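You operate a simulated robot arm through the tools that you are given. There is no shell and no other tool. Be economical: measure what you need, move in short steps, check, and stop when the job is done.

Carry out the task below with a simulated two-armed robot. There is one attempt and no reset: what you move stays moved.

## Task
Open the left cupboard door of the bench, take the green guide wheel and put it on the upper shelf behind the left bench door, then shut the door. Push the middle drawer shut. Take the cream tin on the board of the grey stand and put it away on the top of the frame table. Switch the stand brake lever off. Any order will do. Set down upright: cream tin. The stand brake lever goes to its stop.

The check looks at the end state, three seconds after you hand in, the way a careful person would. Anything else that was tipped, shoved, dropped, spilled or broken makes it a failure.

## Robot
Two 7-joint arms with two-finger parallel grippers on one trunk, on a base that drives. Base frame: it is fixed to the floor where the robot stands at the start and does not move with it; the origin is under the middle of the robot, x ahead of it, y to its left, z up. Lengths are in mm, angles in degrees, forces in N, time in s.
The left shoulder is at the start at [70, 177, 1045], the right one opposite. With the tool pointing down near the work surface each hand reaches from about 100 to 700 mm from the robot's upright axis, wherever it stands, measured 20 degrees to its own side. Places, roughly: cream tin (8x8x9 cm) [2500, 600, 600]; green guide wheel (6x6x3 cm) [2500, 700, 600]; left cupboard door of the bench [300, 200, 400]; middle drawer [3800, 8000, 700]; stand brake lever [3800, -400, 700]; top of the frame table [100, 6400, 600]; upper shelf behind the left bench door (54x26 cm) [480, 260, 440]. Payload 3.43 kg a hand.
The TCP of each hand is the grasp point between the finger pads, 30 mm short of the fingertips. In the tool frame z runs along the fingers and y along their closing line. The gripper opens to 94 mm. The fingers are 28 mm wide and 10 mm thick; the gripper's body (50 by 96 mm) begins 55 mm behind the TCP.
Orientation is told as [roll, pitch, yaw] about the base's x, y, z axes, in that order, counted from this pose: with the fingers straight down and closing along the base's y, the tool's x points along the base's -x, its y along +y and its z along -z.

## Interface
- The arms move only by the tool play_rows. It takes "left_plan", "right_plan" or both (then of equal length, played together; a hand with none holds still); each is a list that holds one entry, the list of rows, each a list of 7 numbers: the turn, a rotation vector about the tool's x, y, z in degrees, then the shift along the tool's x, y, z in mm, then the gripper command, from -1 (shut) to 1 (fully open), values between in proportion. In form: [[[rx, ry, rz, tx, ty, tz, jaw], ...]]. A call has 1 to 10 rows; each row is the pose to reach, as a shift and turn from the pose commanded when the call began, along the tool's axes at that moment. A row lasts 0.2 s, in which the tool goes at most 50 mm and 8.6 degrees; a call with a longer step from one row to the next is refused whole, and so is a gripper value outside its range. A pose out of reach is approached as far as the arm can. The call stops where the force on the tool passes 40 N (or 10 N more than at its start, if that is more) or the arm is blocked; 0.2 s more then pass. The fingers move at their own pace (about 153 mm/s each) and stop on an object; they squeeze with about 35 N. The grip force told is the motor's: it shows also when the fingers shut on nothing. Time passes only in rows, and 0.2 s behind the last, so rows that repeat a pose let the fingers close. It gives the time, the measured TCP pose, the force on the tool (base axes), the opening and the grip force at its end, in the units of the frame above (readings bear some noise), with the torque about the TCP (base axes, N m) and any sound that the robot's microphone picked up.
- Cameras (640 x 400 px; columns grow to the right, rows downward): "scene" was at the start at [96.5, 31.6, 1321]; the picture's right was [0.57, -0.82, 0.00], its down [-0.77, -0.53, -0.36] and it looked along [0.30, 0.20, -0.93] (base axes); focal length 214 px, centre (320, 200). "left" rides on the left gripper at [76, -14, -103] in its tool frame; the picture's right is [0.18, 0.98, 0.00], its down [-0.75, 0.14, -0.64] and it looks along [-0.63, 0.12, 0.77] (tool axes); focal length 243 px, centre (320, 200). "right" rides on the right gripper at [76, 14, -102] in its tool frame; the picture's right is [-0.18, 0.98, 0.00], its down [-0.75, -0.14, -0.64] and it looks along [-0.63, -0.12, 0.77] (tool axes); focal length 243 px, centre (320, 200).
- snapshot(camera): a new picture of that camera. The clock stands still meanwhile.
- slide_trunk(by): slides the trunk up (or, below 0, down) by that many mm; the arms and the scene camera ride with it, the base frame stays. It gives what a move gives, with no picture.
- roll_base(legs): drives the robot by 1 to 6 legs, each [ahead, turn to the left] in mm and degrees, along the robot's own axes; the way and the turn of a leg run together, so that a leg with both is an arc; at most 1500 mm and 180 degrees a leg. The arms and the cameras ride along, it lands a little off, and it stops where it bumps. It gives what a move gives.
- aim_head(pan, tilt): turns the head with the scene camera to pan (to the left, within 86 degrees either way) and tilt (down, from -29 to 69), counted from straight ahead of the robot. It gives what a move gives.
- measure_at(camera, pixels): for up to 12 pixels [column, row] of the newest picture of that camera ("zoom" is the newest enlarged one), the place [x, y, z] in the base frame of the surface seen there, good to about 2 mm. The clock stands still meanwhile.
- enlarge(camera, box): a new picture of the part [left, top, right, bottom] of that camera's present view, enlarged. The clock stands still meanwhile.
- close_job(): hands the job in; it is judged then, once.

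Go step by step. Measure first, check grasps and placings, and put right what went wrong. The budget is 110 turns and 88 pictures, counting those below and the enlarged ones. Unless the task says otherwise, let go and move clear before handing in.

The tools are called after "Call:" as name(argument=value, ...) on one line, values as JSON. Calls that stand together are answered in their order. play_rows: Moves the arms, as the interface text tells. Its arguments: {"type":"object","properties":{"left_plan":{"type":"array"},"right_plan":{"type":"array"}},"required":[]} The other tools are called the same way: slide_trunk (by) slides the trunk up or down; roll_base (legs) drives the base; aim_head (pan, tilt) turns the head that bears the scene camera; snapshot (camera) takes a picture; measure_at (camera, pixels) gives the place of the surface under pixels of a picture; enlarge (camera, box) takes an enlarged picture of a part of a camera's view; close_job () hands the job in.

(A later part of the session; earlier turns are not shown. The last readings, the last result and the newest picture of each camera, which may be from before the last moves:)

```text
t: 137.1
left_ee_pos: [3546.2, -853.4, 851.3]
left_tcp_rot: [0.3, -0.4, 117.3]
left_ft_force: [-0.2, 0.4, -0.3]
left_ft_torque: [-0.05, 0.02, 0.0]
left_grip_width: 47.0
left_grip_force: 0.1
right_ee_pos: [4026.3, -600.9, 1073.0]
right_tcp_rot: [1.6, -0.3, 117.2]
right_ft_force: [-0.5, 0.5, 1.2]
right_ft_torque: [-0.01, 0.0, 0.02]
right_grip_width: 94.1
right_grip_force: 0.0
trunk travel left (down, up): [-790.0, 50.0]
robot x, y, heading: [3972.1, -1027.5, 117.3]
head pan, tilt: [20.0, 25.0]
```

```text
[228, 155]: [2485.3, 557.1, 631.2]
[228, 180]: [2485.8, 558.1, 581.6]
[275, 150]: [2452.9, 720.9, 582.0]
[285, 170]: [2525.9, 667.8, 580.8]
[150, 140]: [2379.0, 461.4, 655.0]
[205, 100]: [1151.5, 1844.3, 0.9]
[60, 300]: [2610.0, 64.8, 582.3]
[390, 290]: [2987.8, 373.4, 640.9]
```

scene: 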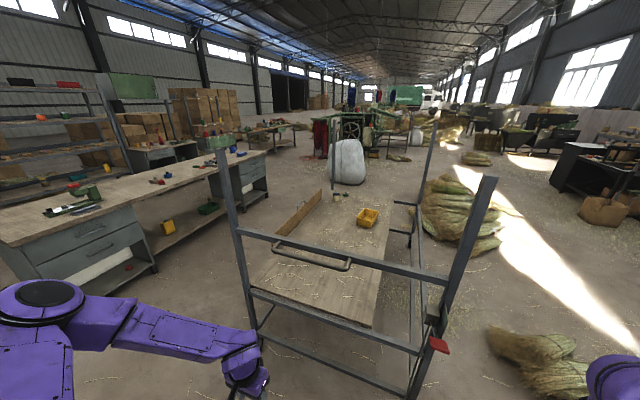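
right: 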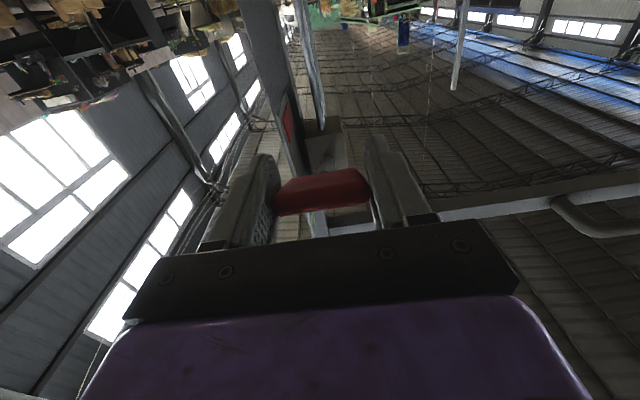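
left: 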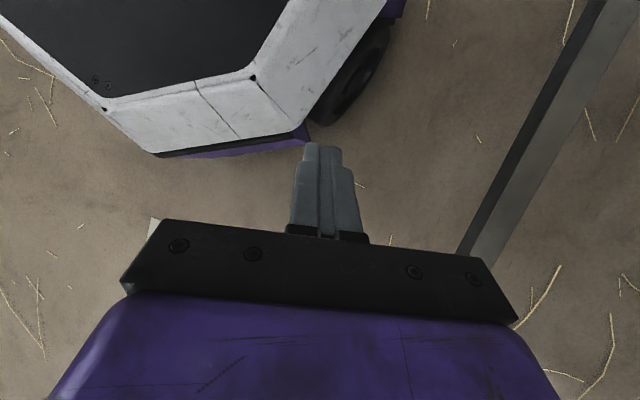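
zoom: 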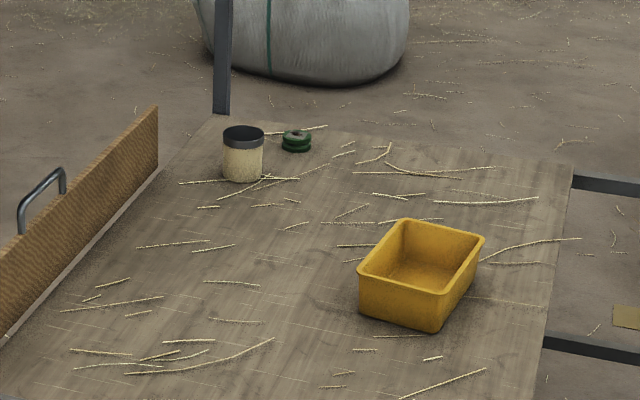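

Tin ≈(2475,597), wheel ≈(2500,710), front panel starts right of them. I'll back away and drive down the lane between bench and stand, keeping mid-lane, to face them from the front.

Call:
slide_trunk(by=50)

Call:
roll_base(legs=[[-200, 0], [0, 68.5], [1373, 0], [0, -62.1], [981, 0]])

```text
t: 138.0
left_ee_pos: [3547.2, -852.5, 902.0]
left_tcp_rot: [0.4, -0.4, 117.3]
left_ft_force: [0.6, -0.3, 0.2]
left_ft_torque: [0.03, -0.01, 0.03]
left_grip_width: 47.3
left_grip_force: 0.1
right_ee_pos: [4026.3, -600.7, 1123.1]
right_tcp_rot: [1.7, -0.2, 117.3]
right_ft_force: [-0.5, -0.1, -0.5]
right_ft_torque: [-0.03, 0.0, 0.04]
right_grip_width: 94.0
right_grip_force: 0.0
trunk travel left (down, up): [-840.0, 0.0]
robot x, y, heading: [3974.8, -1024.2, 117.5]
head pan, tilt: [20.0, 25.0]
```

```text
t: 156.6
left_ee_pos: [1693.1, -373.4, 900.8]
left_tcp_rot: [0.4, -0.5, 121.4]
left_ft_force: [0.3, 0.2, -0.4]
left_ft_torque: [-0.02, 0.02, 0.0]
left_grip_width: 47.1
left_grip_force: 0.0
right_ee_pos: [2153.7, -86.6, 1124.2]
right_tcp_rot: [1.6, -0.4, 121.3]
right_ft_force: [0.0, 0.1, 0.6]
right_ft_torque: [0.03, 0.01, -0.01]
right_grip_width: 93.8
right_grip_force: 0.0
trunk travel left (down, up): [-840.0, 0.0]
robot x, y, heading: [2132.3, -511.6, 121.6]
head pan, tilt: [20.0, 25.0]
```

On course in the lane. Continue to the point in front of tin and wheel and turn to face the stand.

Call:
roll_base(legs=[[0, -5.8], [853, 0], [0, -89.4]])

Call:
aim_head(pan=0, tilt=40)

Call:
snapshot(camera="scene")

```text
t: 165.5
left_ee_pos: [1945.4, 665.7, 900.6]
left_tcp_rot: [0.5, -0.4, 25.6]
left_ft_force: [-0.6, 0.1, -1.0]
left_ft_torque: [0.0, 0.01, -0.02]
left_grip_width: 47.0
left_grip_force: 0.1
right_ee_pos: [2183.9, 180.9, 1123.7]
right_tcp_rot: [1.7, -0.3, 25.6]
right_ft_force: [-1.1, -0.1, 0.4]
right_ft_torque: [0.01, -0.01, -0.02]
right_grip_width: 93.7
right_grip_force: 0.1
trunk travel left (down, up): [-840.0, 0.0]
robot x, y, heading: [1762.8, 246.9, 26.0]
head pan, tilt: [20.0, 25.0]
```

```text
t: 166.3
left_ee_pos: [1946.7, 666.3, 902.0]
left_tcp_rot: [0.4, -0.4, 25.8]
left_ft_force: [-0.2, 0.0, 0.1]
left_ft_torque: [-0.02, 0.01, -0.02]
left_grip_width: 46.5
left_grip_force: 0.0
right_ee_pos: [2183.9, 180.9, 1123.3]
right_tcp_rot: [1.5, -0.4, 25.6]
right_ft_force: [0.3, 0.6, 0.2]
right_ft_torque: [0.01, 0.02, -0.02]
right_grip_width: 94.1
right_grip_force: 0.2
trunk travel left (down, up): [-840.0, 0.0]
robot x, y, heading: [1763.8, 246.9, 25.9]
head pan, tilt: [0.0, 40.0]
```

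```text
36 pictures are left
```

scene: 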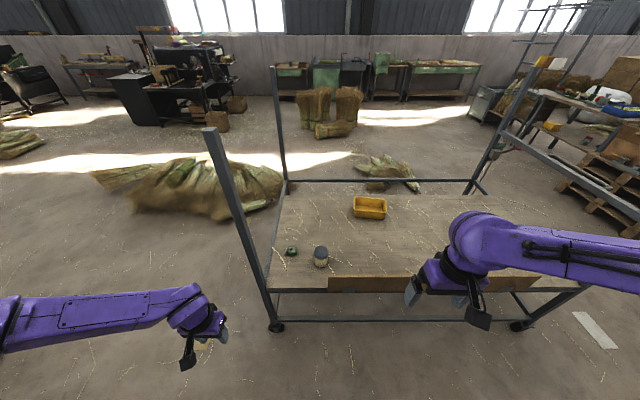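

Tin at (320,257), wheel at (291,250), post at (240,230). Zoom for precise positions.

Call:
enlarge(camera="scene", box=[270, 230, 350, 290])

Call:
measure_at(camera="zoom", pixels=[[410, 145], [355, 145], [460, 145], [410, 122], [410, 165], [410, 250], [172, 165], [140, 170], [205, 170], [172, 150], [172, 190], [455, 360]])

```text
6.67 times, centred on (310, 260) of scene
```

zoom: 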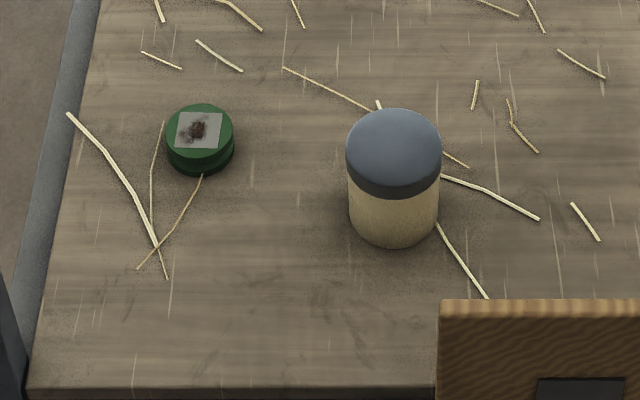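

```text
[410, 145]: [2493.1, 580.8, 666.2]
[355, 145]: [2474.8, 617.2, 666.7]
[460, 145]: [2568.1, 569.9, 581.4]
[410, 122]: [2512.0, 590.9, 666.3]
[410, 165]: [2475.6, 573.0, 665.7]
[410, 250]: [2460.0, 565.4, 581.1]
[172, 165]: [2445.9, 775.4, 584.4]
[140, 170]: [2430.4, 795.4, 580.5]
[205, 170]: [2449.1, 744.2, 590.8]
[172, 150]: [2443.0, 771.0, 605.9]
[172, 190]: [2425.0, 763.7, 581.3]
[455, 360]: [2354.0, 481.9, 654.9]
```

Tin centre ≈(2488,591), top z 666, lid ~72 mm; wheel centre ≈(2466,760), top z 606, ~50 mm wide. Lower the trunk here, pull hands in above board height, then move up to the stand.

Call:
slide_trunk(by=-360)

Call:
play_rows(left_plan=[[[0, 0, 0, 8, -27, -36, 1], [0, 0, 0, 16, -54, -72, 1], [0, 0, 0, 24, -82, -108, 1], [0, 0, 0, 32, -110, -145, 1], [0, 0, 0, 40, -138, -182, 1], [0, 0, 0, 48, -165, -218, 1]]], right_plan=[[[0, 0, 0, 8, 0, 0, 1], [0, 0, 0, 16, 0, 0, 1], [0, 0, 0, 24, 0, 0, 1], [0, 0, 0, 32, 0, 0, 1], [0, 0, 0, 40, 0, 0, 1], [0, 0, 0, 49, 0, 0, 1]]])

Call:
roll_base(legs=[[260, 0]])

Call:
snapshot(camera="scene")

```text
t: 169.8
left_ee_pos: [1945.6, 666.4, 540.9]
left_tcp_rot: [0.3, -0.5, 25.8]
left_ft_force: [0.6, 0.1, 0.2]
left_ft_torque: [0.01, 0.01, -0.01]
left_grip_width: 46.8
left_grip_force: 0.1
right_ee_pos: [2184.8, 178.9, 763.0]
right_tcp_rot: [1.6, -0.4, 25.6]
right_ft_force: [-0.3, 0.1, -0.4]
right_ft_torque: [0.01, 0.02, -0.01]
right_grip_width: 94.1
right_grip_force: 0.0
trunk travel left (down, up): [-480.0, 360.0]
robot x, y, heading: [1764.2, 242.5, 25.9]
head pan, tilt: [0.0, 40.0]
```

```text
t: 171.2
left_ee_pos: [1975.7, 493.5, 760.7]
left_tcp_rot: [0.5, -0.4, 25.7]
left_ft_force: [0.2, -0.4, 0.5]
left_ft_torque: [0.03, -0.01, 0.01]
left_grip_width: 94.0
left_grip_force: 0.1
right_ee_pos: [2155.1, 164.3, 764.7]
right_tcp_rot: [1.6, -0.3, 25.7]
right_ft_force: [-0.8, 0.2, -0.2]
right_ft_torque: [-0.01, 0.0, -0.02]
right_grip_width: 94.2
right_grip_force: 0.0
right hand out of reach, approached as far as the arm can: row 5, 6
trunk travel left (down, up): [-480.0, 360.0]
robot x, y, heading: [1760.7, 244.3, 26.0]
head pan, tilt: [0.0, 40.0]
```

```text
t: 173.1
left_ee_pos: [2209.1, 609.5, 760.6]
left_tcp_rot: [0.4, -0.2, 25.9]
left_ft_force: [0.4, 0.5, 1.0]
left_ft_torque: [-0.01, 0.02, -0.01]
left_grip_width: 94.1
left_grip_force: 0.0
right_ee_pos: [2389.8, 280.6, 764.2]
right_tcp_rot: [1.5, -0.3, 25.7]
right_ft_force: [0.4, 0.6, 0.3]
right_ft_torque: [0.01, 0.02, -0.01]
right_grip_width: 94.2
right_grip_force: 0.1
trunk travel left (down, up): [-480.0, 360.0]
robot x, y, heading: [1996.7, 360.0, 26.2]
head pan, tilt: [0.0, 40.0]
```

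```text
34 pictures are left
```

scene: 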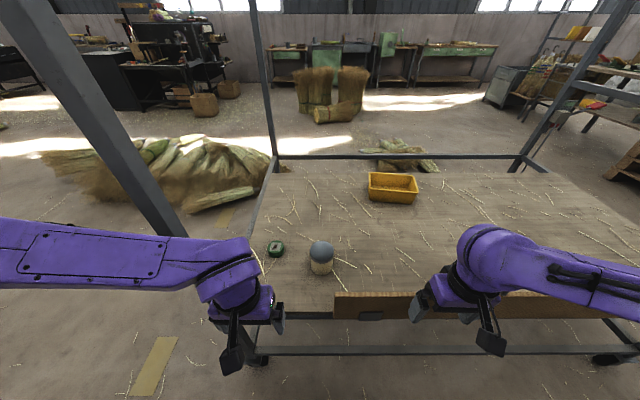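

The left forearm lies near the post, so I'll take the wheel with the right hand. First move left hand back and out, while the right hand swings over to the wheel, tilted 45°.

Call:
play_rows(left_plan=[[[0, 0, 0, 40, 0, 0, 1], [0, 0, 0, 80, 0, 0, 1], [0, 0, 0, 80, 45, 0, 1], [0, 0, 0, 80, 90, 0, 1], [0, 0, 0, 80, 135, 0, 1], [0, 0, 0, 80, 180, 0, 1], [0, 0, 0, 80, 200, 0, 1], [0, 0, 0, 80, 200, 0, 1], [0, 0, 0, 80, 200, 0, 1]]], right_plan=[[[-0.9, -4.9, -2.1, -19, 40, 0, 1], [-1.8, -9.9, -4.3, -39, 82, 0, 1], [-2.7, -14.8, -6.4, -59, 123, 0, 1], [-3.6, -19.8, -8.5, -79, 164, 0, 1], [-4.4, -24.7, -10.7, -98, 205, 0, 1], [-5.3, -29.7, -12.8, -118, 246, 0, 1], [-6.2, -34.6, -14.9, -138, 287, 0, 1], [-7.1, -39.6, -17.1, -158, 328, 0, 1], [-8, -44.5, -19.2, -177, 368, 2, 1]]])

Call:
snapshot(camera="scene")

Call:
snapshot(camera="right")

```text
t: 175.3
left_ee_pos: [2148.1, 754.3, 785.8]
left_tcp_rot: [0.3, -0.3, 25.7]
left_ft_force: [-0.7, 0.3, 0.4]
left_ft_torque: [0.03, -0.01, 0.01]
left_grip_width: 93.7
left_grip_force: 0.0
left hand out of reach, approached as far as the arm can: row 1, 2, 3, 4, 5, 6, 7, 8, 9
right_ee_pos: [2403.4, 690.4, 811.5]
right_tcp_rot: [7.8, -48.3, 38.7]
right_ft_force: [0.0, -0.2, -0.4]
right_ft_torque: [0.02, 0.0, -0.03]
right_grip_width: 94.1
right_grip_force: 0.0
trunk travel left (down, up): [-480.0, 360.0]
robot x, y, heading: [1992.5, 355.2, 26.3]
head pan, tilt: [0.0, 40.0]
stopped in row 9 (right hand): the arm was blocked; the commanded pose is now the measured one
```

```text
33 pictures are left
```

scene: 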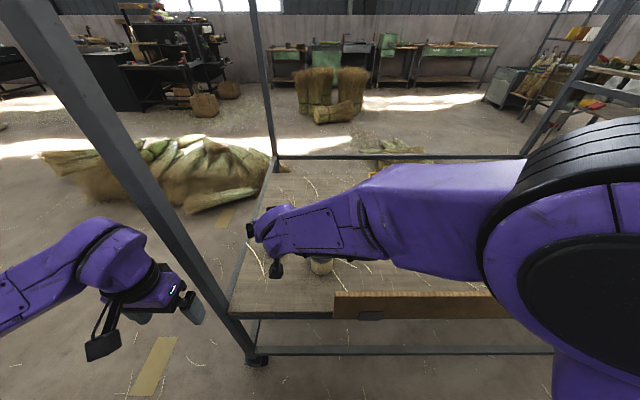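

```text
32 pictures are left
```

right: 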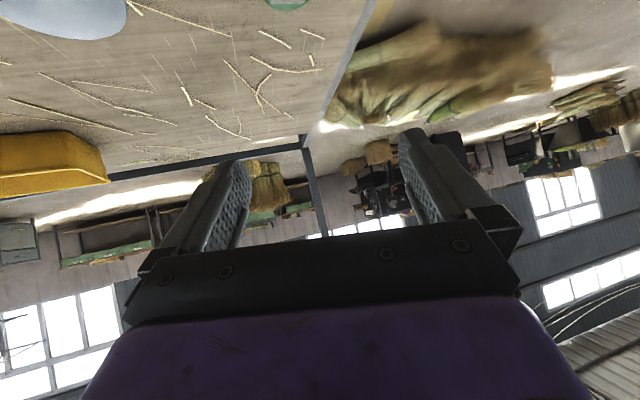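

Right hand is over the left region at z 811, tin at (70,10), wheel near (285,0). Descend to the pre-grasp with a small levelling turn.

Call:
play_rows(right_plan=[[[0, 0, -2, 24, -3, 31, 1], [0, 0, -4, 47, -7, 62, 1], [0, 0, -5, 71, -10, 93, 1], [0, 0, -7, 95, -13, 125, 1], [0, 0, -7, 95, -13, 125, 1]]])

Call:
snapshot(camera="right")

Call:
measure_at(camera="right", pixels=[[300, 60], [320, 100], [320, 130], [280, 80], [340, 80], [310, 80]])

```text
t: 176.5
left_ee_pos: [2146.5, 755.5, 784.5]
left_tcp_rot: [0.3, -0.5, 25.7]
left_ft_force: [0.2, -0.2, 0.4]
left_ft_torque: [0.01, -0.01, 0.01]
left_grip_width: 94.0
left_grip_force: 0.0
right_ee_pos: [2422.8, 710.4, 654.5]
right_tcp_rot: [-0.9, -48.5, 50.1]
right_ft_force: [-0.2, 0.3, 0.5]
right_ft_torque: [-0.01, 0.0, -0.02]
right_grip_width: 93.9
right_grip_force: 0.0
trunk travel left (down, up): [-480.0, 360.0]
robot x, y, heading: [1993.5, 357.8, 26.1]
head pan, tilt: [0.0, 40.0]
```

```text
31 pictures are left
```

right: 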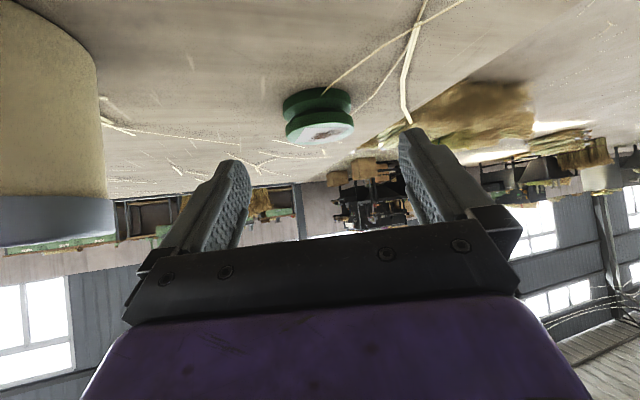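

```text
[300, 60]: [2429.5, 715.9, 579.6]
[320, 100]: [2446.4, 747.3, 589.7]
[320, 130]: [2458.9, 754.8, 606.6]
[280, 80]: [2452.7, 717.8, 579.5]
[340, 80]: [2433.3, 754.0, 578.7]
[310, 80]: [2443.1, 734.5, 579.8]
```

Wheel is centred between fingers at (320,117). Advance 57 mm along the fingers and close.

Call:
play_rows(right_plan=[[[0, 0, 0, 0, -1, 20, 1], [0, 0, 0, 1, -1, 40, 1], [0, 0, 0, 1, -1, 57, 1], [0, 0, 0, 1, -1, 57, 0], [0, 0, 0, 1, -1, 57, -1], [0, 0, 0, 1, -1, 57, -1], [0, 0, 0, 1, -1, 57, -1]]])

Call:
snapshot(camera="right")

```text
t: 178.1
left_ee_pos: [2145.7, 754.1, 784.5]
left_tcp_rot: [0.3, -0.4, 25.8]
left_ft_force: [0.4, 0.2, 0.5]
left_ft_torque: [-0.02, -0.02, 0.01]
left_grip_width: 93.8
left_grip_force: 0.0
right_ee_pos: [2452.8, 743.1, 616.1]
right_tcp_rot: [-0.7, -48.4, 49.9]
right_ft_force: [0.4, 1.1, -0.1]
right_ft_torque: [0.05, 0.04, 0.0]
right_grip_width: 55.3
right_grip_force: 34.7
trunk travel left (down, up): [-480.0, 360.0]
robot x, y, heading: [1995.5, 356.4, 25.7]
head pan, tilt: [0.0, 40.0]
```

```text
30 pictures are left
```

right: 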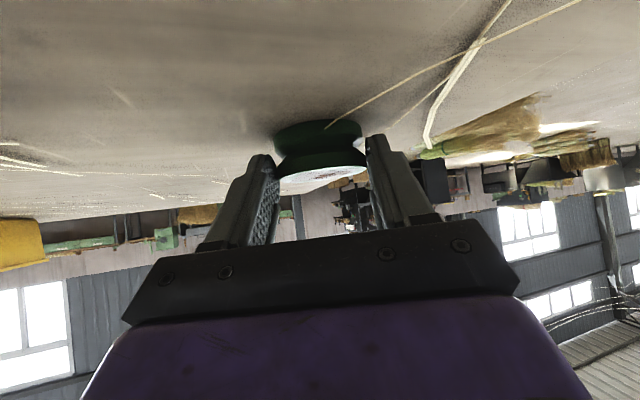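

Wheel gripped at 55 mm. Lift 190 mm and swing back to the right.

Call:
play_rows(right_plan=[[[0, 0, 0, -28, 0, -25, -1], [0, 0, 0, -57, 0, -50, -1], [0, 0, 0, -85, 0, -76, -1], [0, 0, 0, -113, 0, -101, -1], [0, 0, 0, -142, 0, -126, -1], [2, 0, 1.8, -120, -25, -151, -1], [4, 0, 3.5, -98, -50, -176, -1], [6, 0, 5.3, -75, -76, -202, -1], [8, 0, 7.1, -53, -101, -227, -1], [10, 0, 8.8, -30, -127, -252, -1]]])

Call:
snapshot(camera="scene")

```text
t: 179.2
left_ee_pos: [2148.5, 755.7, 785.2]
left_tcp_rot: [0.4, -0.3, 25.6]
left_ft_force: [0.8, 0.8, 0.2]
left_ft_torque: [0.0, -0.01, 0.03]
left_grip_width: 94.0
left_grip_force: 0.0
right_ee_pos: [2442.2, 721.4, 688.9]
right_tcp_rot: [6.7, -38.3, 42.6]
right_ft_force: [0.8, -0.4, -1.1]
right_ft_torque: [-0.03, 0.03, -0.04]
right_grip_width: 55.3
right_grip_force: 34.7
trunk travel left (down, up): [-480.0, 360.0]
robot x, y, heading: [1996.1, 359.2, 26.0]
head pan, tilt: [0.0, 40.0]
stopped in row 5 (right hand): the arm was blocked; the commanded pose is now the measured one
```

```text
29 pictures are left
```

scene: 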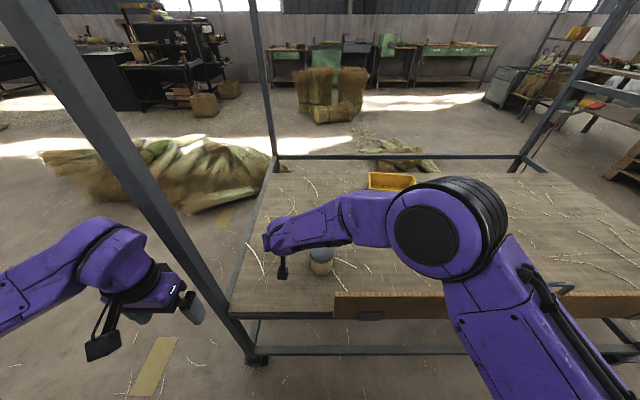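

Wheel lifted to z 689, arm hit a joint limit. Use the trunk to lift further, then swing right.

Call:
slide_trunk(by=200)

Call:
roll_base(legs=[[-300, 0]])

Call:
snapshot(camera="scene")

```text
t: 181.4
left_ee_pos: [2147.1, 755.9, 985.4]
left_tcp_rot: [0.4, -0.3, 25.8]
left_ft_force: [-0.7, -0.8, 0.0]
left_ft_torque: [-0.01, 0.04, -0.01]
left_grip_width: 93.9
left_grip_force: 0.1
right_ee_pos: [2442.0, 721.4, 890.6]
right_tcp_rot: [6.5, -38.5, 42.6]
right_ft_force: [0.6, -0.5, -1.3]
right_ft_torque: [-0.01, 0.02, 0.06]
right_grip_width: 55.2
right_grip_force: 35.1
trunk travel left (down, up): [-680.0, 160.0]
robot x, y, heading: [1995.0, 356.5, 25.9]
head pan, tilt: [0.0, 40.0]
```

```text
t: 183.4
left_ee_pos: [1873.3, 621.1, 985.7]
left_tcp_rot: [0.5, -0.4, 25.9]
left_ft_force: [0.3, -0.2, -0.4]
left_ft_torque: [-0.02, -0.01, 0.01]
left_grip_width: 94.0
left_grip_force: 0.0
right_ee_pos: [2167.5, 588.5, 891.8]
right_tcp_rot: [6.5, -38.6, 42.6]
right_ft_force: [0.2, -0.2, -0.8]
right_ft_torque: [0.01, 0.05, -0.01]
right_grip_width: 55.4
right_grip_force: 34.9
trunk travel left (down, up): [-680.0, 160.0]
robot x, y, heading: [1718.3, 224.5, 26.0]
head pan, tilt: [0.0, 40.0]
```

```text
28 pictures are left
```

scene: 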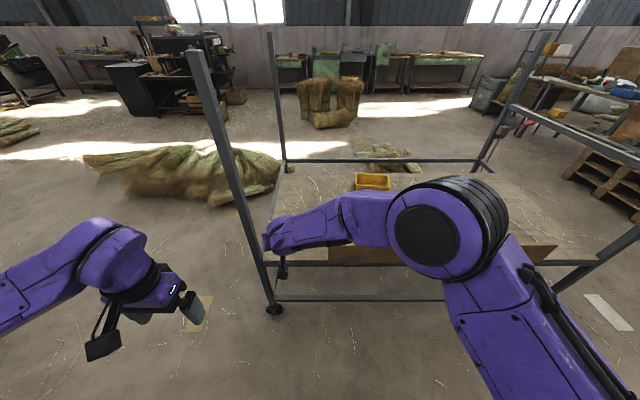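

Clear of the stand. Bring the right hand with the wheel to the right side with the wheel level.

Call:
play_rows(right_plan=[[[2, -1.2, 1.3, 22, -28, -21, -1], [4, -2.3, 2.6, 44, -56, -41, -1], [6, -3.5, 3.8, 65, -83, -62, -1], [8, -4.6, 5.1, 87, -111, -83, -1], [10, -5.8, 6.4, 109, -139, -103, -1], [12, -6.9, 7.7, 131, -167, -124, -1], [14, -8.1, 8.9, 152, -194, -145, -1], [16, -9.2, 10.2, 174, -222, -165, -1], [17.9, -10.4, 11.5, 196, -250, -186, -1]]])

Call:
snapshot(camera="scene")

```text
t: 185.4
left_ee_pos: [1872.5, 620.1, 983.8]
left_tcp_rot: [0.4, -0.3, 25.8]
left_ft_force: [0.2, -0.6, 0.0]
left_ft_torque: [0.01, 0.02, 0.02]
left_grip_width: 94.2
left_grip_force: 0.0
right_ee_pos: [2197.6, 247.6, 874.9]
right_tcp_rot: [0.1, -48.2, 26.0]
right_ft_force: [0.1, -0.4, -0.8]
right_ft_torque: [-0.02, 0.03, 0.0]
right_grip_width: 55.3
right_grip_force: 35.4
right hand out of reach, approached as far as the arm can: row 8, 9
trunk travel left (down, up): [-680.0, 160.0]
robot x, y, heading: [1721.6, 227.2, 26.0]
head pan, tilt: [0.0, 40.0]
```

```text
27 pictures are left
```

scene: 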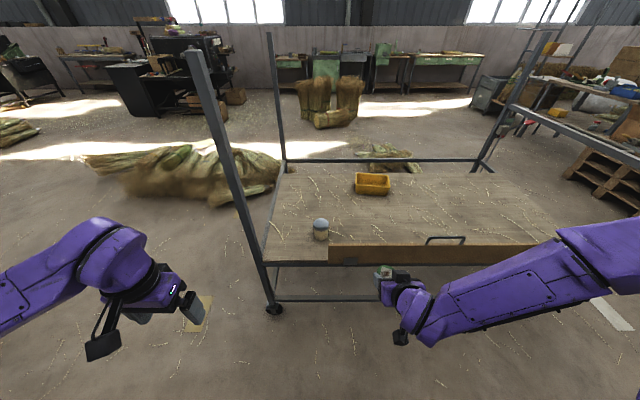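

Wheel secured in the right hand. Shift the base right and forward so the tin is ahead of the left hand.

Call:
roll_base(legs=[[0, -33], [370, 0], [0, 33]])

Call:
snapshot(camera="scene")

Call:
measure_at(camera="scene", pixels=[[230, 248], [236, 246], [242, 246], [248, 246], [240, 255]])

```text
t: 191.0
left_ee_pos: [2240.8, 573.6, 985.1]
left_tcp_rot: [0.2, -0.3, 25.6]
left_ft_force: [-0.3, 0.0, 0.2]
left_ft_torque: [0.0, 0.0, 0.02]
left_grip_width: 94.0
left_grip_force: 0.0
right_ee_pos: [2563.2, 201.6, 875.8]
right_tcp_rot: [-0.1, -48.2, 26.0]
right_ft_force: [0.2, -0.6, -1.1]
right_ft_torque: [0.0, 0.03, 0.01]
right_grip_width: 55.0
right_grip_force: 34.9
trunk travel left (down, up): [-680.0, 160.0]
robot x, y, heading: [2090.1, 177.7, 26.0]
head pan, tilt: [0.0, 40.0]
```

```text
26 pictures are left
```

scene: 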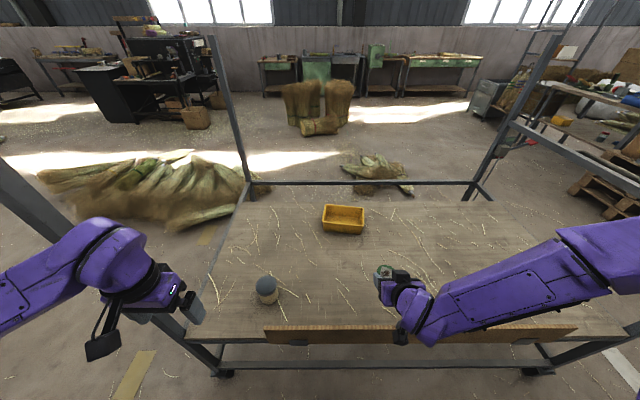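

```text
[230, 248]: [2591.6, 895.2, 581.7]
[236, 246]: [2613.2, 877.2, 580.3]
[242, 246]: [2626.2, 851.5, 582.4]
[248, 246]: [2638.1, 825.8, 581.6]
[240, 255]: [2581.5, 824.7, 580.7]
```

Verify tin lid centre and the clearance between left elbow and post.

Call:
measure_at(camera="scene", pixels=[[259, 284], [267, 284], [275, 284], [267, 279], [267, 289], [95, 240], [130, 270], [30, 280], [20, 200], [150, 310]])

```text
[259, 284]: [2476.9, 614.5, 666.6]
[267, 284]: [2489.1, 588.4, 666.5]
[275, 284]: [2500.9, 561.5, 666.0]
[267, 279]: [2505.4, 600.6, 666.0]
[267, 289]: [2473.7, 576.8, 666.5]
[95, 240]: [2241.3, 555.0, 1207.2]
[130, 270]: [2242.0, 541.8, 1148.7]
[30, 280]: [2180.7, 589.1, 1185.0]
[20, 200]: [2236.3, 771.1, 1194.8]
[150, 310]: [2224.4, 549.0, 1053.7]
```

Lid centre confirmed (2489,588). Bring the left hand above the tin.

Call:
play_rows(left_plan=[[[0, 0, 0, -29, -11, 30, 1], [0, 0, 0, -58, -23, 60, 1], [0, 0, 0, -87, -35, 90, 1], [0, 0, 0, -116, -46, 120, 1], [0, 0, 0, -145, -58, 150, 1], [0, 0, 0, -174, -70, 180, 1], [0, 0, 0, -203, -81, 212, 1], [0, 0, 0, -230, -92, 245, 1]]])

Call:
snapshot(camera="left")

```text
t: 192.8
left_ee_pos: [2489.3, 590.1, 740.8]
left_tcp_rot: [0.2, -0.3, 25.6]
left_ft_force: [0.2, 0.4, -0.5]
left_ft_torque: [-0.01, 0.02, 0.0]
left_grip_width: 94.1
left_grip_force: 0.0
right_ee_pos: [2564.4, 199.2, 873.7]
right_tcp_rot: [0.0, -48.1, 25.9]
right_ft_force: [0.5, -0.6, -0.4]
right_ft_torque: [0.0, 0.0, 0.0]
right_grip_width: 54.9
right_grip_force: 35.5
trunk travel left (down, up): [-680.0, 160.0]
robot x, y, heading: [2086.7, 181.2, 25.8]
head pan, tilt: [0.0, 40.0]
```

```text
25 pictures are left
```

left: 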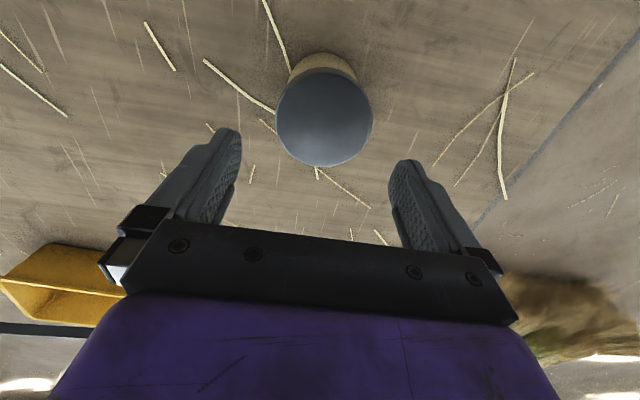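

Tin is centred between the fingers. Descend 108 mm, close, and lift 40 to test.

Call:
play_rows(left_plan=[[[0, 0, 0, 0, -1, 36, 1], [0, 0, 0, 0, -1, 72, 1], [0, 0, 0, 0, -1, 108, 1], [0, 0, 0, 0, -1, 108, 0.5], [0, 0, 0, 0, -1, 108, -1], [0, 0, 0, 0, -1, 108, -1], [0, 0, 0, 0, -1, 90, -1], [0, 0, 0, 0, -1, 60, -1], [0, 0, 0, 0, -1, 20, -1], [0, 0, 0, 0, -1, -20, -1]]])

Call:
snapshot(camera="left")

```text
t: 195.0
left_ee_pos: [2488.4, 588.8, 761.0]
left_tcp_rot: [0.3, -0.3, 25.7]
left_ft_force: [0.0, 0.4, -2.7]
left_ft_torque: [-0.05, -0.01, -0.05]
left_grip_width: 72.8
left_grip_force: 34.8
right_ee_pos: [2563.8, 199.6, 874.8]
right_tcp_rot: [0.0, -48.3, 25.9]
right_ft_force: [-1.2, 0.1, -0.9]
right_ft_torque: [-0.02, 0.01, -0.02]
right_grip_width: 54.8
right_grip_force: 35.0
trunk travel left (down, up): [-680.0, 160.0]
robot x, y, heading: [2085.1, 180.8, 25.8]
head pan, tilt: [0.0, 40.0]
```

```text
24 pictures are left
```

left: 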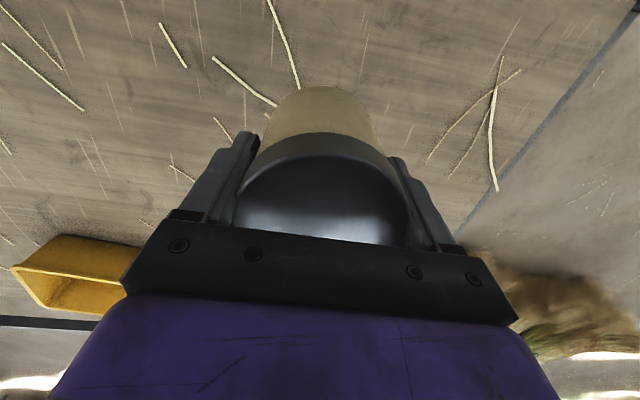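

Tin held (72.8 mm), hanging upright, bottom 50 mm below TCP. Raise the trunk, back off, and pull the left hand in.

Call:
slide_trunk(by=160)

Call:
roll_base(legs=[[-270, 0]])

Call:
play_rows(left_plan=[[[0, 0, 0, 40, 10, 0, -1], [0, 0, 0, 80, 20, 0, -1], [0, 0, 0, 120, 30, 0, -1], [0, 0, 0, 160, 40, 0, -1]]])

Call:
roll_base(legs=[[0, -90], [950, 0], [950, 0], [0, -90]])

```text
t: 196.8
left_ee_pos: [2490.7, 590.1, 920.3]
left_tcp_rot: [0.3, -0.3, 25.6]
left_ft_force: [-0.5, 0.5, -2.9]
left_ft_torque: [-0.03, 0.01, -0.01]
left_grip_width: 72.6
left_grip_force: 34.7
right_ee_pos: [2563.8, 200.8, 1034.2]
right_tcp_rot: [-0.1, -48.2, 26.0]
right_ft_force: [-0.9, -0.1, -1.3]
right_ft_torque: [-0.01, 0.04, -0.04]
right_grip_width: 54.9
right_grip_force: 35.2
trunk travel left (down, up): [-840.0, 0.0]
robot x, y, heading: [2089.1, 176.1, 25.9]
head pan, tilt: [0.0, 40.0]
```

```text
t: 198.8
left_ee_pos: [2239.9, 468.5, 919.5]
left_tcp_rot: [0.3, -0.3, 25.7]
left_ft_force: [0.9, 0.1, -3.1]
left_ft_torque: [0.01, 0.0, 0.0]
left_grip_width: 72.5
left_grip_force: 34.9
right_ee_pos: [2314.7, 79.2, 1034.2]
right_tcp_rot: [-0.1, -48.1, 25.9]
right_ft_force: [-0.1, 0.7, -1.3]
right_ft_torque: [0.02, 0.02, 0.02]
right_grip_width: 55.1
right_grip_force: 35.1
trunk travel left (down, up): [-840.0, 0.0]
robot x, y, heading: [1840.3, 54.7, 26.0]
head pan, tilt: [0.0, 40.0]
```

```text
t: 199.8
left_ee_pos: [2075.8, 433.1, 923.4]
left_tcp_rot: [0.3, -0.4, 25.7]
left_ft_force: [-0.6, 0.0, -2.7]
left_ft_torque: [0.0, -0.04, 0.02]
left_grip_width: 72.0
left_grip_force: 35.8
right_ee_pos: [2312.4, 79.0, 1035.6]
right_tcp_rot: [0.0, -48.3, 26.1]
right_ft_force: [1.3, 0.1, -1.0]
right_ft_torque: [-0.01, 0.04, -0.02]
right_grip_width: 55.0
right_grip_force: 35.2
trunk travel left (down, up): [-840.0, 0.0]
robot x, y, heading: [1835.8, 60.7, 26.0]
head pan, tilt: [0.0, 40.0]
```

```text
t: 216.7
left_ee_pos: [2395.6, -2001.2, 922.2]
left_tcp_rot: [0.3, -0.3, -154.5]
left_ft_force: [-0.4, 0.4, -2.3]
left_ft_torque: [-0.03, -0.01, 0.03]
left_grip_width: 72.0
left_grip_force: 34.8
right_ee_pos: [2161.2, -1645.1, 1034.6]
right_tcp_rot: [-0.1, -48.2, -154.1]
right_ft_force: [0.3, -0.7, -1.5]
right_ft_torque: [0.01, -0.02, 0.03]
right_grip_width: 55.1
right_grip_force: 35.3
trunk travel left (down, up): [-840.0, 0.0]
robot x, y, heading: [2638.7, -1622.2, -154.3]
head pan, tilt: [0.0, 40.0]
```

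Tracking well. Continue around the bench end with wide margin, then into the aisle.

Call:
roll_base(legs=[[0, 8.1], [949, 0], [0, -12.9], [997, 0], [0, -83.5]])

```text
t: 231.4
left_ee_pos: [527.1, -2252.3, 922.7]
left_tcp_rot: [0.3, -0.2, 116.8]
left_ft_force: [-0.2, 0.5, -2.2]
left_ft_torque: [-0.03, -0.03, -0.01]
left_grip_width: 72.4
left_grip_force: 34.9
right_ee_pos: [877.5, -2008.9, 1036.0]
right_tcp_rot: [-0.2, -48.2, 117.2]
right_ft_force: [0.0, 0.2, -0.1]
right_ft_torque: [-0.02, -0.01, -0.03]
right_grip_width: 55.0
right_grip_force: 35.1
trunk travel left (down, up): [-840.0, 0.0]
robot x, y, heading: [911.2, -2483.0, 117.1]
head pan, tilt: [0.0, 40.0]
```

Continue along the aisle to the spot in front of the cupboard (a little right of it) and face it.

Call:
roll_base(legs=[[1219, 0.3], [1218, 0], [0, -91.3]])

Call:
aim_head(pan=10, tilt=45)

Call:
snapshot(camera="scene")

```text
t: 247.3
left_ee_pos: [50.1, 61.3, 923.9]
left_tcp_rot: [0.4, -0.3, 23.9]
left_ft_force: [0.0, 0.1, -2.1]
left_ft_torque: [0.02, 0.05, -0.03]
left_grip_width: 71.8
left_grip_force: 34.9
right_ee_pos: [275.4, -301.0, 1037.2]
right_tcp_rot: [-0.1, -48.2, 24.2]
right_ft_force: [-0.7, 0.0, -0.8]
right_ft_torque: [-0.02, 0.04, -0.01]
right_grip_width: 55.1
right_grip_force: 34.6
trunk travel left (down, up): [-840.0, 0.0]
robot x, y, heading: [-200.6, -308.8, 24.1]
head pan, tilt: [0.0, 40.0]
```

```text
t: 248.1
left_ee_pos: [50.0, 61.9, 924.0]
left_tcp_rot: [0.3, -0.2, 23.8]
left_ft_force: [0.5, -0.2, -2.1]
left_ft_torque: [-0.03, -0.02, 0.01]
left_grip_width: 71.9
left_grip_force: 34.9
right_ee_pos: [275.8, -300.7, 1036.0]
right_tcp_rot: [0.0, -48.3, 24.2]
right_ft_force: [0.0, 0.2, -0.9]
right_ft_torque: [-0.01, 0.02, 0.0]
right_grip_width: 55.0
right_grip_force: 34.7
trunk travel left (down, up): [-840.0, 0.0]
robot x, y, heading: [-201.7, -305.8, 24.1]
head pan, tilt: [10.0, 45.0]
```

```text
23 pictures are left
```

scene: 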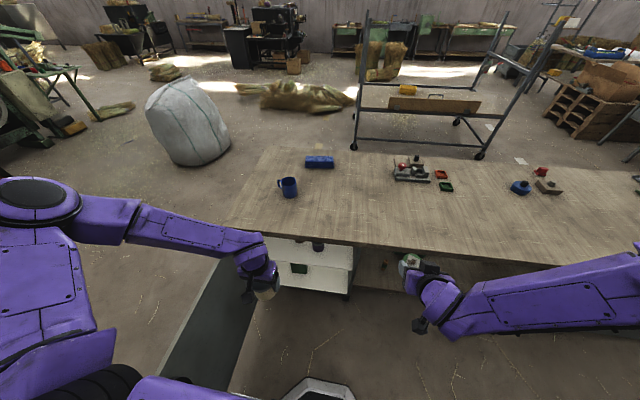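

Robot faces the cupboard. Before lowering the trunk, check the left elbow's clearance to the open door.

Call:
measure_at(camera="scene", pixels=[[40, 190], [75, 225], [120, 205], [130, 235], [220, 240], [170, 360], [215, 280], [240, 380], [310, 280], [340, 275], [318, 246], [70, 300]])

```text
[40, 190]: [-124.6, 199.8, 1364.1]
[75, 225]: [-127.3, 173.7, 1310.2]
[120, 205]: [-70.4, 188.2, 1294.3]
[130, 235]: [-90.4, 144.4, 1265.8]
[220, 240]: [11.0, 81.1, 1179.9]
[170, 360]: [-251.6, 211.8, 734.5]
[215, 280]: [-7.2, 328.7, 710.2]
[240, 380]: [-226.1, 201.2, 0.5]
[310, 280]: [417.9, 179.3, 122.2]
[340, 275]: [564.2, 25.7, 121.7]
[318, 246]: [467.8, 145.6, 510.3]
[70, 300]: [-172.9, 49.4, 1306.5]
```

Elbow is ~40 mm from the door plane; shift the base 90 mm right first, then lower the trunk.

Call:
roll_base(legs=[[0, -88], [100, 0], [0, 90]])

Call:
slide_trunk(by=-500)

Call:
play_rows(left_plan=[[[0, 0, 0, 35, -10, 0, -1], [0, 0, 0, 70, -20, 0, -1], [0, 0, 0, 100, -30, 0, -1]]])

Call:
snapshot(camera="scene")

```text
t: 256.8
left_ee_pos: [83.0, -22.4, 923.5]
left_tcp_rot: [0.3, -0.2, 25.4]
left_ft_force: [0.3, -0.5, -1.8]
left_ft_torque: [-0.03, 0.0, -0.01]
left_grip_width: 72.2
left_grip_force: 35.3
right_ee_pos: [318.2, -378.5, 1034.8]
right_tcp_rot: [-0.1, -48.2, 25.7]
right_ft_force: [0.5, -0.2, -0.8]
right_ft_torque: [-0.04, 0.02, -0.01]
right_grip_width: 54.1
right_grip_force: 34.4
trunk travel left (down, up): [-840.0, 0.0]
robot x, y, heading: [-159.8, -397.6, 25.4]
head pan, tilt: [10.0, 45.0]
```

```text
refused: -500 is not a number from -400 to 400
```

```text
t: 257.6
left_ee_pos: [6.5, -93.1, 921.7]
left_tcp_rot: [0.4, -0.3, 25.4]
left_ft_force: [-1.2, -0.5, -3.0]
left_ft_torque: [0.0, 0.03, 0.02]
left_grip_width: 72.4
left_grip_force: 35.1
right_ee_pos: [318.1, -378.8, 1035.6]
right_tcp_rot: [0.0, -48.2, 25.7]
right_ft_force: [-0.3, 0.3, -1.1]
right_ft_torque: [0.0, 0.04, 0.01]
right_grip_width: 54.6
right_grip_force: 35.4
trunk travel left (down, up): [-840.0, 0.0]
robot x, y, heading: [-162.8, -397.1, 25.7]
head pan, tilt: [10.0, 45.0]
```

```text
22 pictures are left
```

scene: 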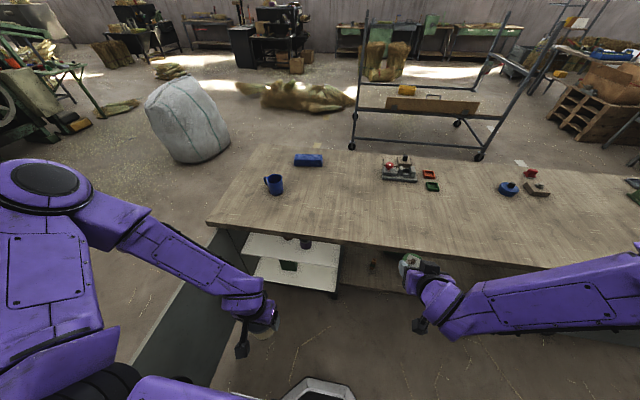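

Now lower in two steps and look.

Call:
slide_trunk(by=-400)

Call:
slide_trunk(by=-100)

Call:
roll_base(legs=[[190, 0]])

Call:
snapshot(camera="scene")

```text
t: 261.5
left_ee_pos: [6.3, -93.0, 520.7]
left_tcp_rot: [0.3, -0.2, 25.4]
left_ft_force: [0.0, -0.6, -2.4]
left_ft_torque: [-0.04, 0.01, 0.01]
left_grip_width: 72.2
left_grip_force: 34.7
right_ee_pos: [317.7, -378.2, 634.7]
right_tcp_rot: [-0.1, -48.3, 25.7]
right_ft_force: [-0.3, 0.8, -1.2]
right_ft_torque: [-0.02, 0.06, 0.01]
right_grip_width: 54.2
right_grip_force: 34.7
trunk travel left (down, up): [-440.0, 400.0]
robot x, y, heading: [-164.2, -401.6, 25.5]
head pan, tilt: [10.0, 45.0]
```

```text
t: 262.8
left_ee_pos: [5.9, -92.7, 421.1]
left_tcp_rot: [0.4, -0.3, 25.5]
left_ft_force: [-0.2, 0.2, -2.6]
left_ft_torque: [-0.02, -0.03, 0.03]
left_grip_width: 71.9
left_grip_force: 35.0
right_ee_pos: [316.7, -379.1, 534.1]
right_tcp_rot: [-0.1, -48.2, 25.7]
right_ft_force: [0.4, -0.3, -0.9]
right_ft_torque: [0.01, 0.02, 0.03]
right_grip_width: 54.1
right_grip_force: 35.3
trunk travel left (down, up): [-340.0, 500.0]
robot x, y, heading: [-155.7, -400.0, 25.7]
head pan, tilt: [10.0, 45.0]
```

```text
t: 264.4
left_ee_pos: [178.2, -10.7, 421.7]
left_tcp_rot: [0.3, -0.3, 25.3]
left_ft_force: [-0.7, 0.0, -2.8]
left_ft_torque: [-0.01, -0.01, -0.03]
left_grip_width: 71.8
left_grip_force: 34.9
right_ee_pos: [489.5, -297.4, 534.7]
right_tcp_rot: [-0.1, -48.2, 25.6]
right_ft_force: [0.2, 0.5, -1.3]
right_ft_torque: [-0.03, 0.06, 0.02]
right_grip_width: 54.0
right_grip_force: 35.4
trunk travel left (down, up): [-340.0, 500.0]
robot x, y, heading: [12.6, -314.7, 25.6]
head pan, tilt: [10.0, 45.0]
```

```text
21 pictures are left
```

scene: 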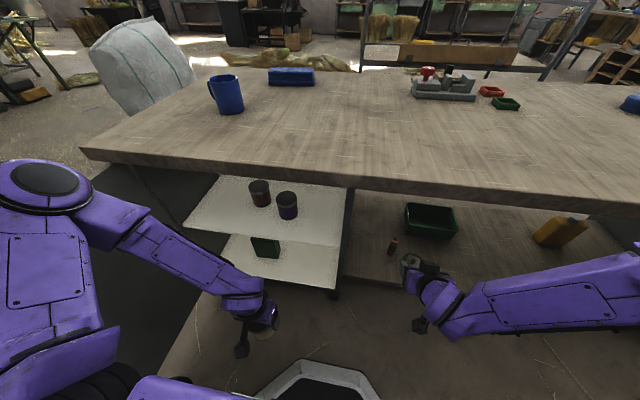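

The shelf's free right area is at (315,205). Move the left hand (tin) aside and bring the right hand in front of the opening.

Call:
play_rows(left_plan=[[[0, 0, 0, 10, 30, 0, -1], [0, 0, 0, 20, 60, 0, -1], [0, 0, 0, 30, 90, 0, -1], [0, 0, 0, 30, 90, 0, -1], [0, 0, 0, 30, 90, 0, -1], [0, 0, 0, 30, 90, 0, -1], [0, 0, 0, 30, 90, 0, -1], [0, 0, 0, 30, 90, 0, -1]]], right_plan=[[[0, 0, 0, 26.7, 0, -30, -1], [0, 0, 0, 26.7, 44, -30, -1], [0, 0, 0, 26.7, 88, -30, -1], [0, 0, 0, 26.7, 132, -30, -1], [0, 0, 0, 26.7, 176, -30, -1], [0, 0, 0, 26.7, 220, -30, -1], [0, 0, 0, 26.7, 264, -30, -1], [0, 0, 0, 26.7, 308, -30, -1]]])

Call:
snapshot(camera="scene")

```text
t: 266.1
left_ee_pos: [120.3, 66.1, 411.7]
left_tcp_rot: [0.3, -0.3, 25.2]
left_ft_force: [0.1, 0.8, -2.2]
left_ft_torque: [0.01, -0.03, 0.03]
left_grip_width: 72.2
left_grip_force: 35.2
left hand out of reach, approached as far as the arm can: row 1, 2, 3, 4, 5, 6, 7, 8
right_ee_pos: [331.3, -33.8, 548.7]
right_tcp_rot: [3.0, -48.2, 21.3]
right_ft_force: [-0.2, 1.1, -1.2]
right_ft_torque: [0.01, -0.02, -0.04]
right_grip_width: 54.4
right_grip_force: 34.3
right hand out of reach, approached as far as the arm can: row 1, 2
trunk travel left (down, up): [-340.0, 500.0]
robot x, y, heading: [13.2, -316.6, 25.4]
head pan, tilt: [10.0, 45.0]
```

```text
20 pictures are left
```

scene: 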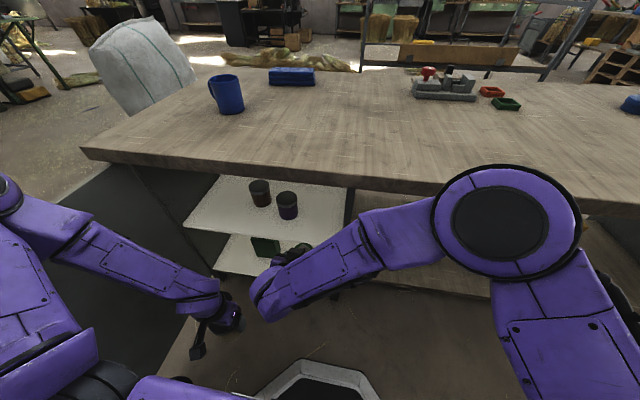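

Right hand is in front at a≈482. Check the forearm/elbow height relative to the bench edge.

Call:
measure_at(camera="scene", pixels=[[510, 215], [440, 225], [400, 215], [400, 265], [365, 215], [340, 240], [290, 270], [270, 300], [450, 190], [350, 205], [325, 200], [430, 182]])

```text
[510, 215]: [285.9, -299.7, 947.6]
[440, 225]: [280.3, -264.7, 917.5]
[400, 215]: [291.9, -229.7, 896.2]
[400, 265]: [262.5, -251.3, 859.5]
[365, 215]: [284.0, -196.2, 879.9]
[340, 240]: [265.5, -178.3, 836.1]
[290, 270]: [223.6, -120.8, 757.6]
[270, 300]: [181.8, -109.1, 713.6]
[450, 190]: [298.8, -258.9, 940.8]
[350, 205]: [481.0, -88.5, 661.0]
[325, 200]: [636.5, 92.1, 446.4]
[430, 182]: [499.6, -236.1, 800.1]
```

Some clearance to the bench edge is available if I place near the shelf front (wheel at ≈(471,37)). Move forward, then most of the way down.

Call:
play_rows(right_plan=[[[0, 0, -1, -23, 4, 26, -1], [0, 0, -2, -46, 7, 52, -1], [0, 0, -2.7, -69, 11, 77, -1], [0, 0, -2.7, -92, 14, 103, -1], [0, 0, -2.7, -72, 14, 121, -1], [0, 0, -2.7, -53, 14, 138, -1]]])

Call:
snapshot(camera="right")

Call:
snapshot(camera="scene")

```text
t: 267.6
left_ee_pos: [121.6, 65.6, 412.7]
left_tcp_rot: [0.3, -0.4, 25.3]
left_ft_force: [0.1, 0.4, -3.1]
left_ft_torque: [0.0, -0.01, 0.01]
left_grip_width: 72.0
left_grip_force: 35.3
right_ee_pos: [439.3, 37.5, 483.3]
right_tcp_rot: [-3.1, -48.3, 29.8]
right_ft_force: [-1.4, -0.1, 7.0]
right_ft_torque: [0.28, -0.07, 0.05]
right_grip_width: 54.2
right_grip_force: 34.4
trunk travel left (down, up): [-340.0, 500.0]
robot x, y, heading: [12.5, -317.2, 25.7]
head pan, tilt: [10.0, 45.0]
```

```text
19 pictures are left
```

right: 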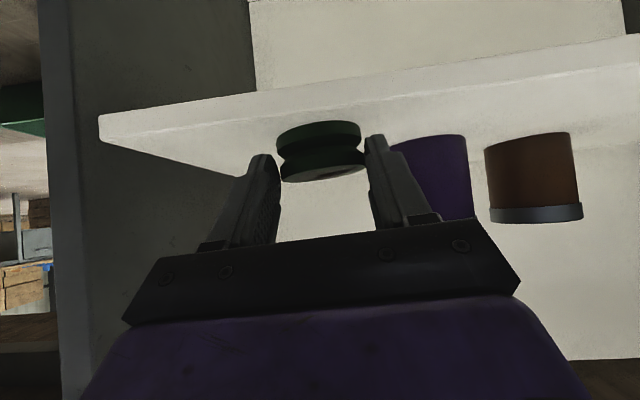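

```text
18 pictures are left
```

scene: 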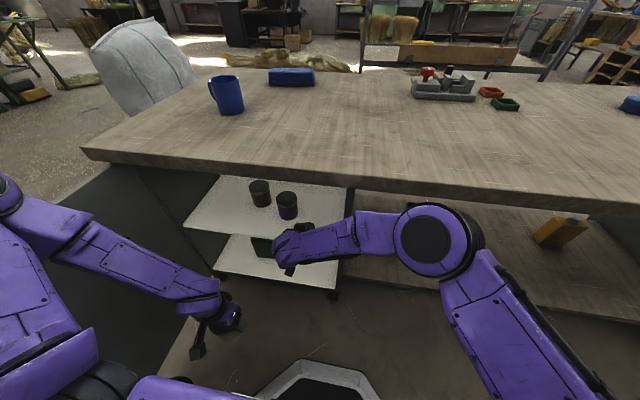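

Wheel is just touching the shelf very near its front edge. Lift slightly, go 35 mm deeper, level, and set down.

Call:
play_rows(right_plan=[[[0, 0, 1.4, -7, 0, -6, -1], [0, 0, 2.8, -19, -1, 8, -1], [0, 0, 2.8, -30, -2, 21, -1], [0, 0, 2.8, -26, -2, 24, -1], [0, 0, 2.8, -22, -2, 27, -1]]])

Call:
snapshot(camera="right")

```text
t: 268.8
left_ee_pos: [120.4, 65.9, 411.0]
left_tcp_rot: [0.2, -0.3, 25.3]
left_ft_force: [0.2, -0.2, -2.1]
left_ft_torque: [0.01, 0.02, -0.04]
left_grip_width: 71.9
left_grip_force: 35.2
right_ee_pos: [471.5, 50.8, 482.3]
right_tcp_rot: [0.1, -48.4, 25.5]
right_ft_force: [-0.3, 1.6, 6.7]
right_ft_torque: [0.35, -0.06, 0.02]
right_grip_width: 54.0
right_grip_force: 35.0
trunk travel left (down, up): [-340.0, 500.0]
robot x, y, heading: [10.0, -318.1, 25.3]
head pan, tilt: [10.0, 45.0]
```

```text
17 pictures are left
```

right: 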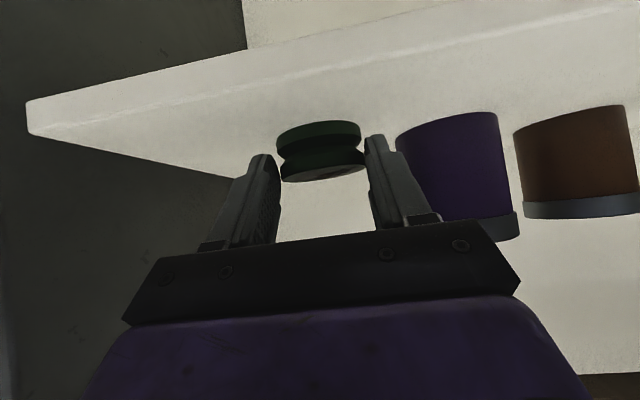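

Level and resting (7 N). Open a little and retreat along the fingers.

Call:
play_rows(right_plan=[[[0, 0, 0, 0, 0, 0, 0.2], [0, 0, 0, 0, 0, 0, 0.5], [0, 0, 0, 0, 0, 0, 0.5], [0, 0, 0, 0, 0, -25, 0.5], [0, 0, 0, 0, 0, -50, 0.5], [0, 0, 0, 20, 0, -75, 0.5]]])

Call:
snapshot(camera="right")

```text
t: 270.1
left_ee_pos: [121.0, 65.7, 410.3]
left_tcp_rot: [0.3, -0.3, 25.2]
left_ft_force: [0.3, 0.7, -2.9]
left_ft_torque: [0.03, 0.01, 0.02]
left_grip_width: 72.1
left_grip_force: 35.1
right_ee_pos: [411.2, 20.4, 514.8]
right_tcp_rot: [0.1, -48.2, 25.2]
right_ft_force: [-0.5, -0.4, -0.2]
right_ft_torque: [0.01, -0.03, 0.01]
right_grip_width: 70.6
right_grip_force: 0.1
trunk travel left (down, up): [-340.0, 500.0]
robot x, y, heading: [10.7, -316.3, 25.4]
head pan, tilt: [10.0, 45.0]
```

```text
16 pictures are left
```

right: 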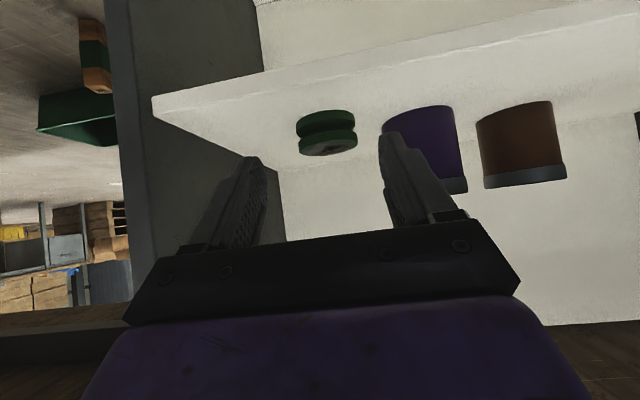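

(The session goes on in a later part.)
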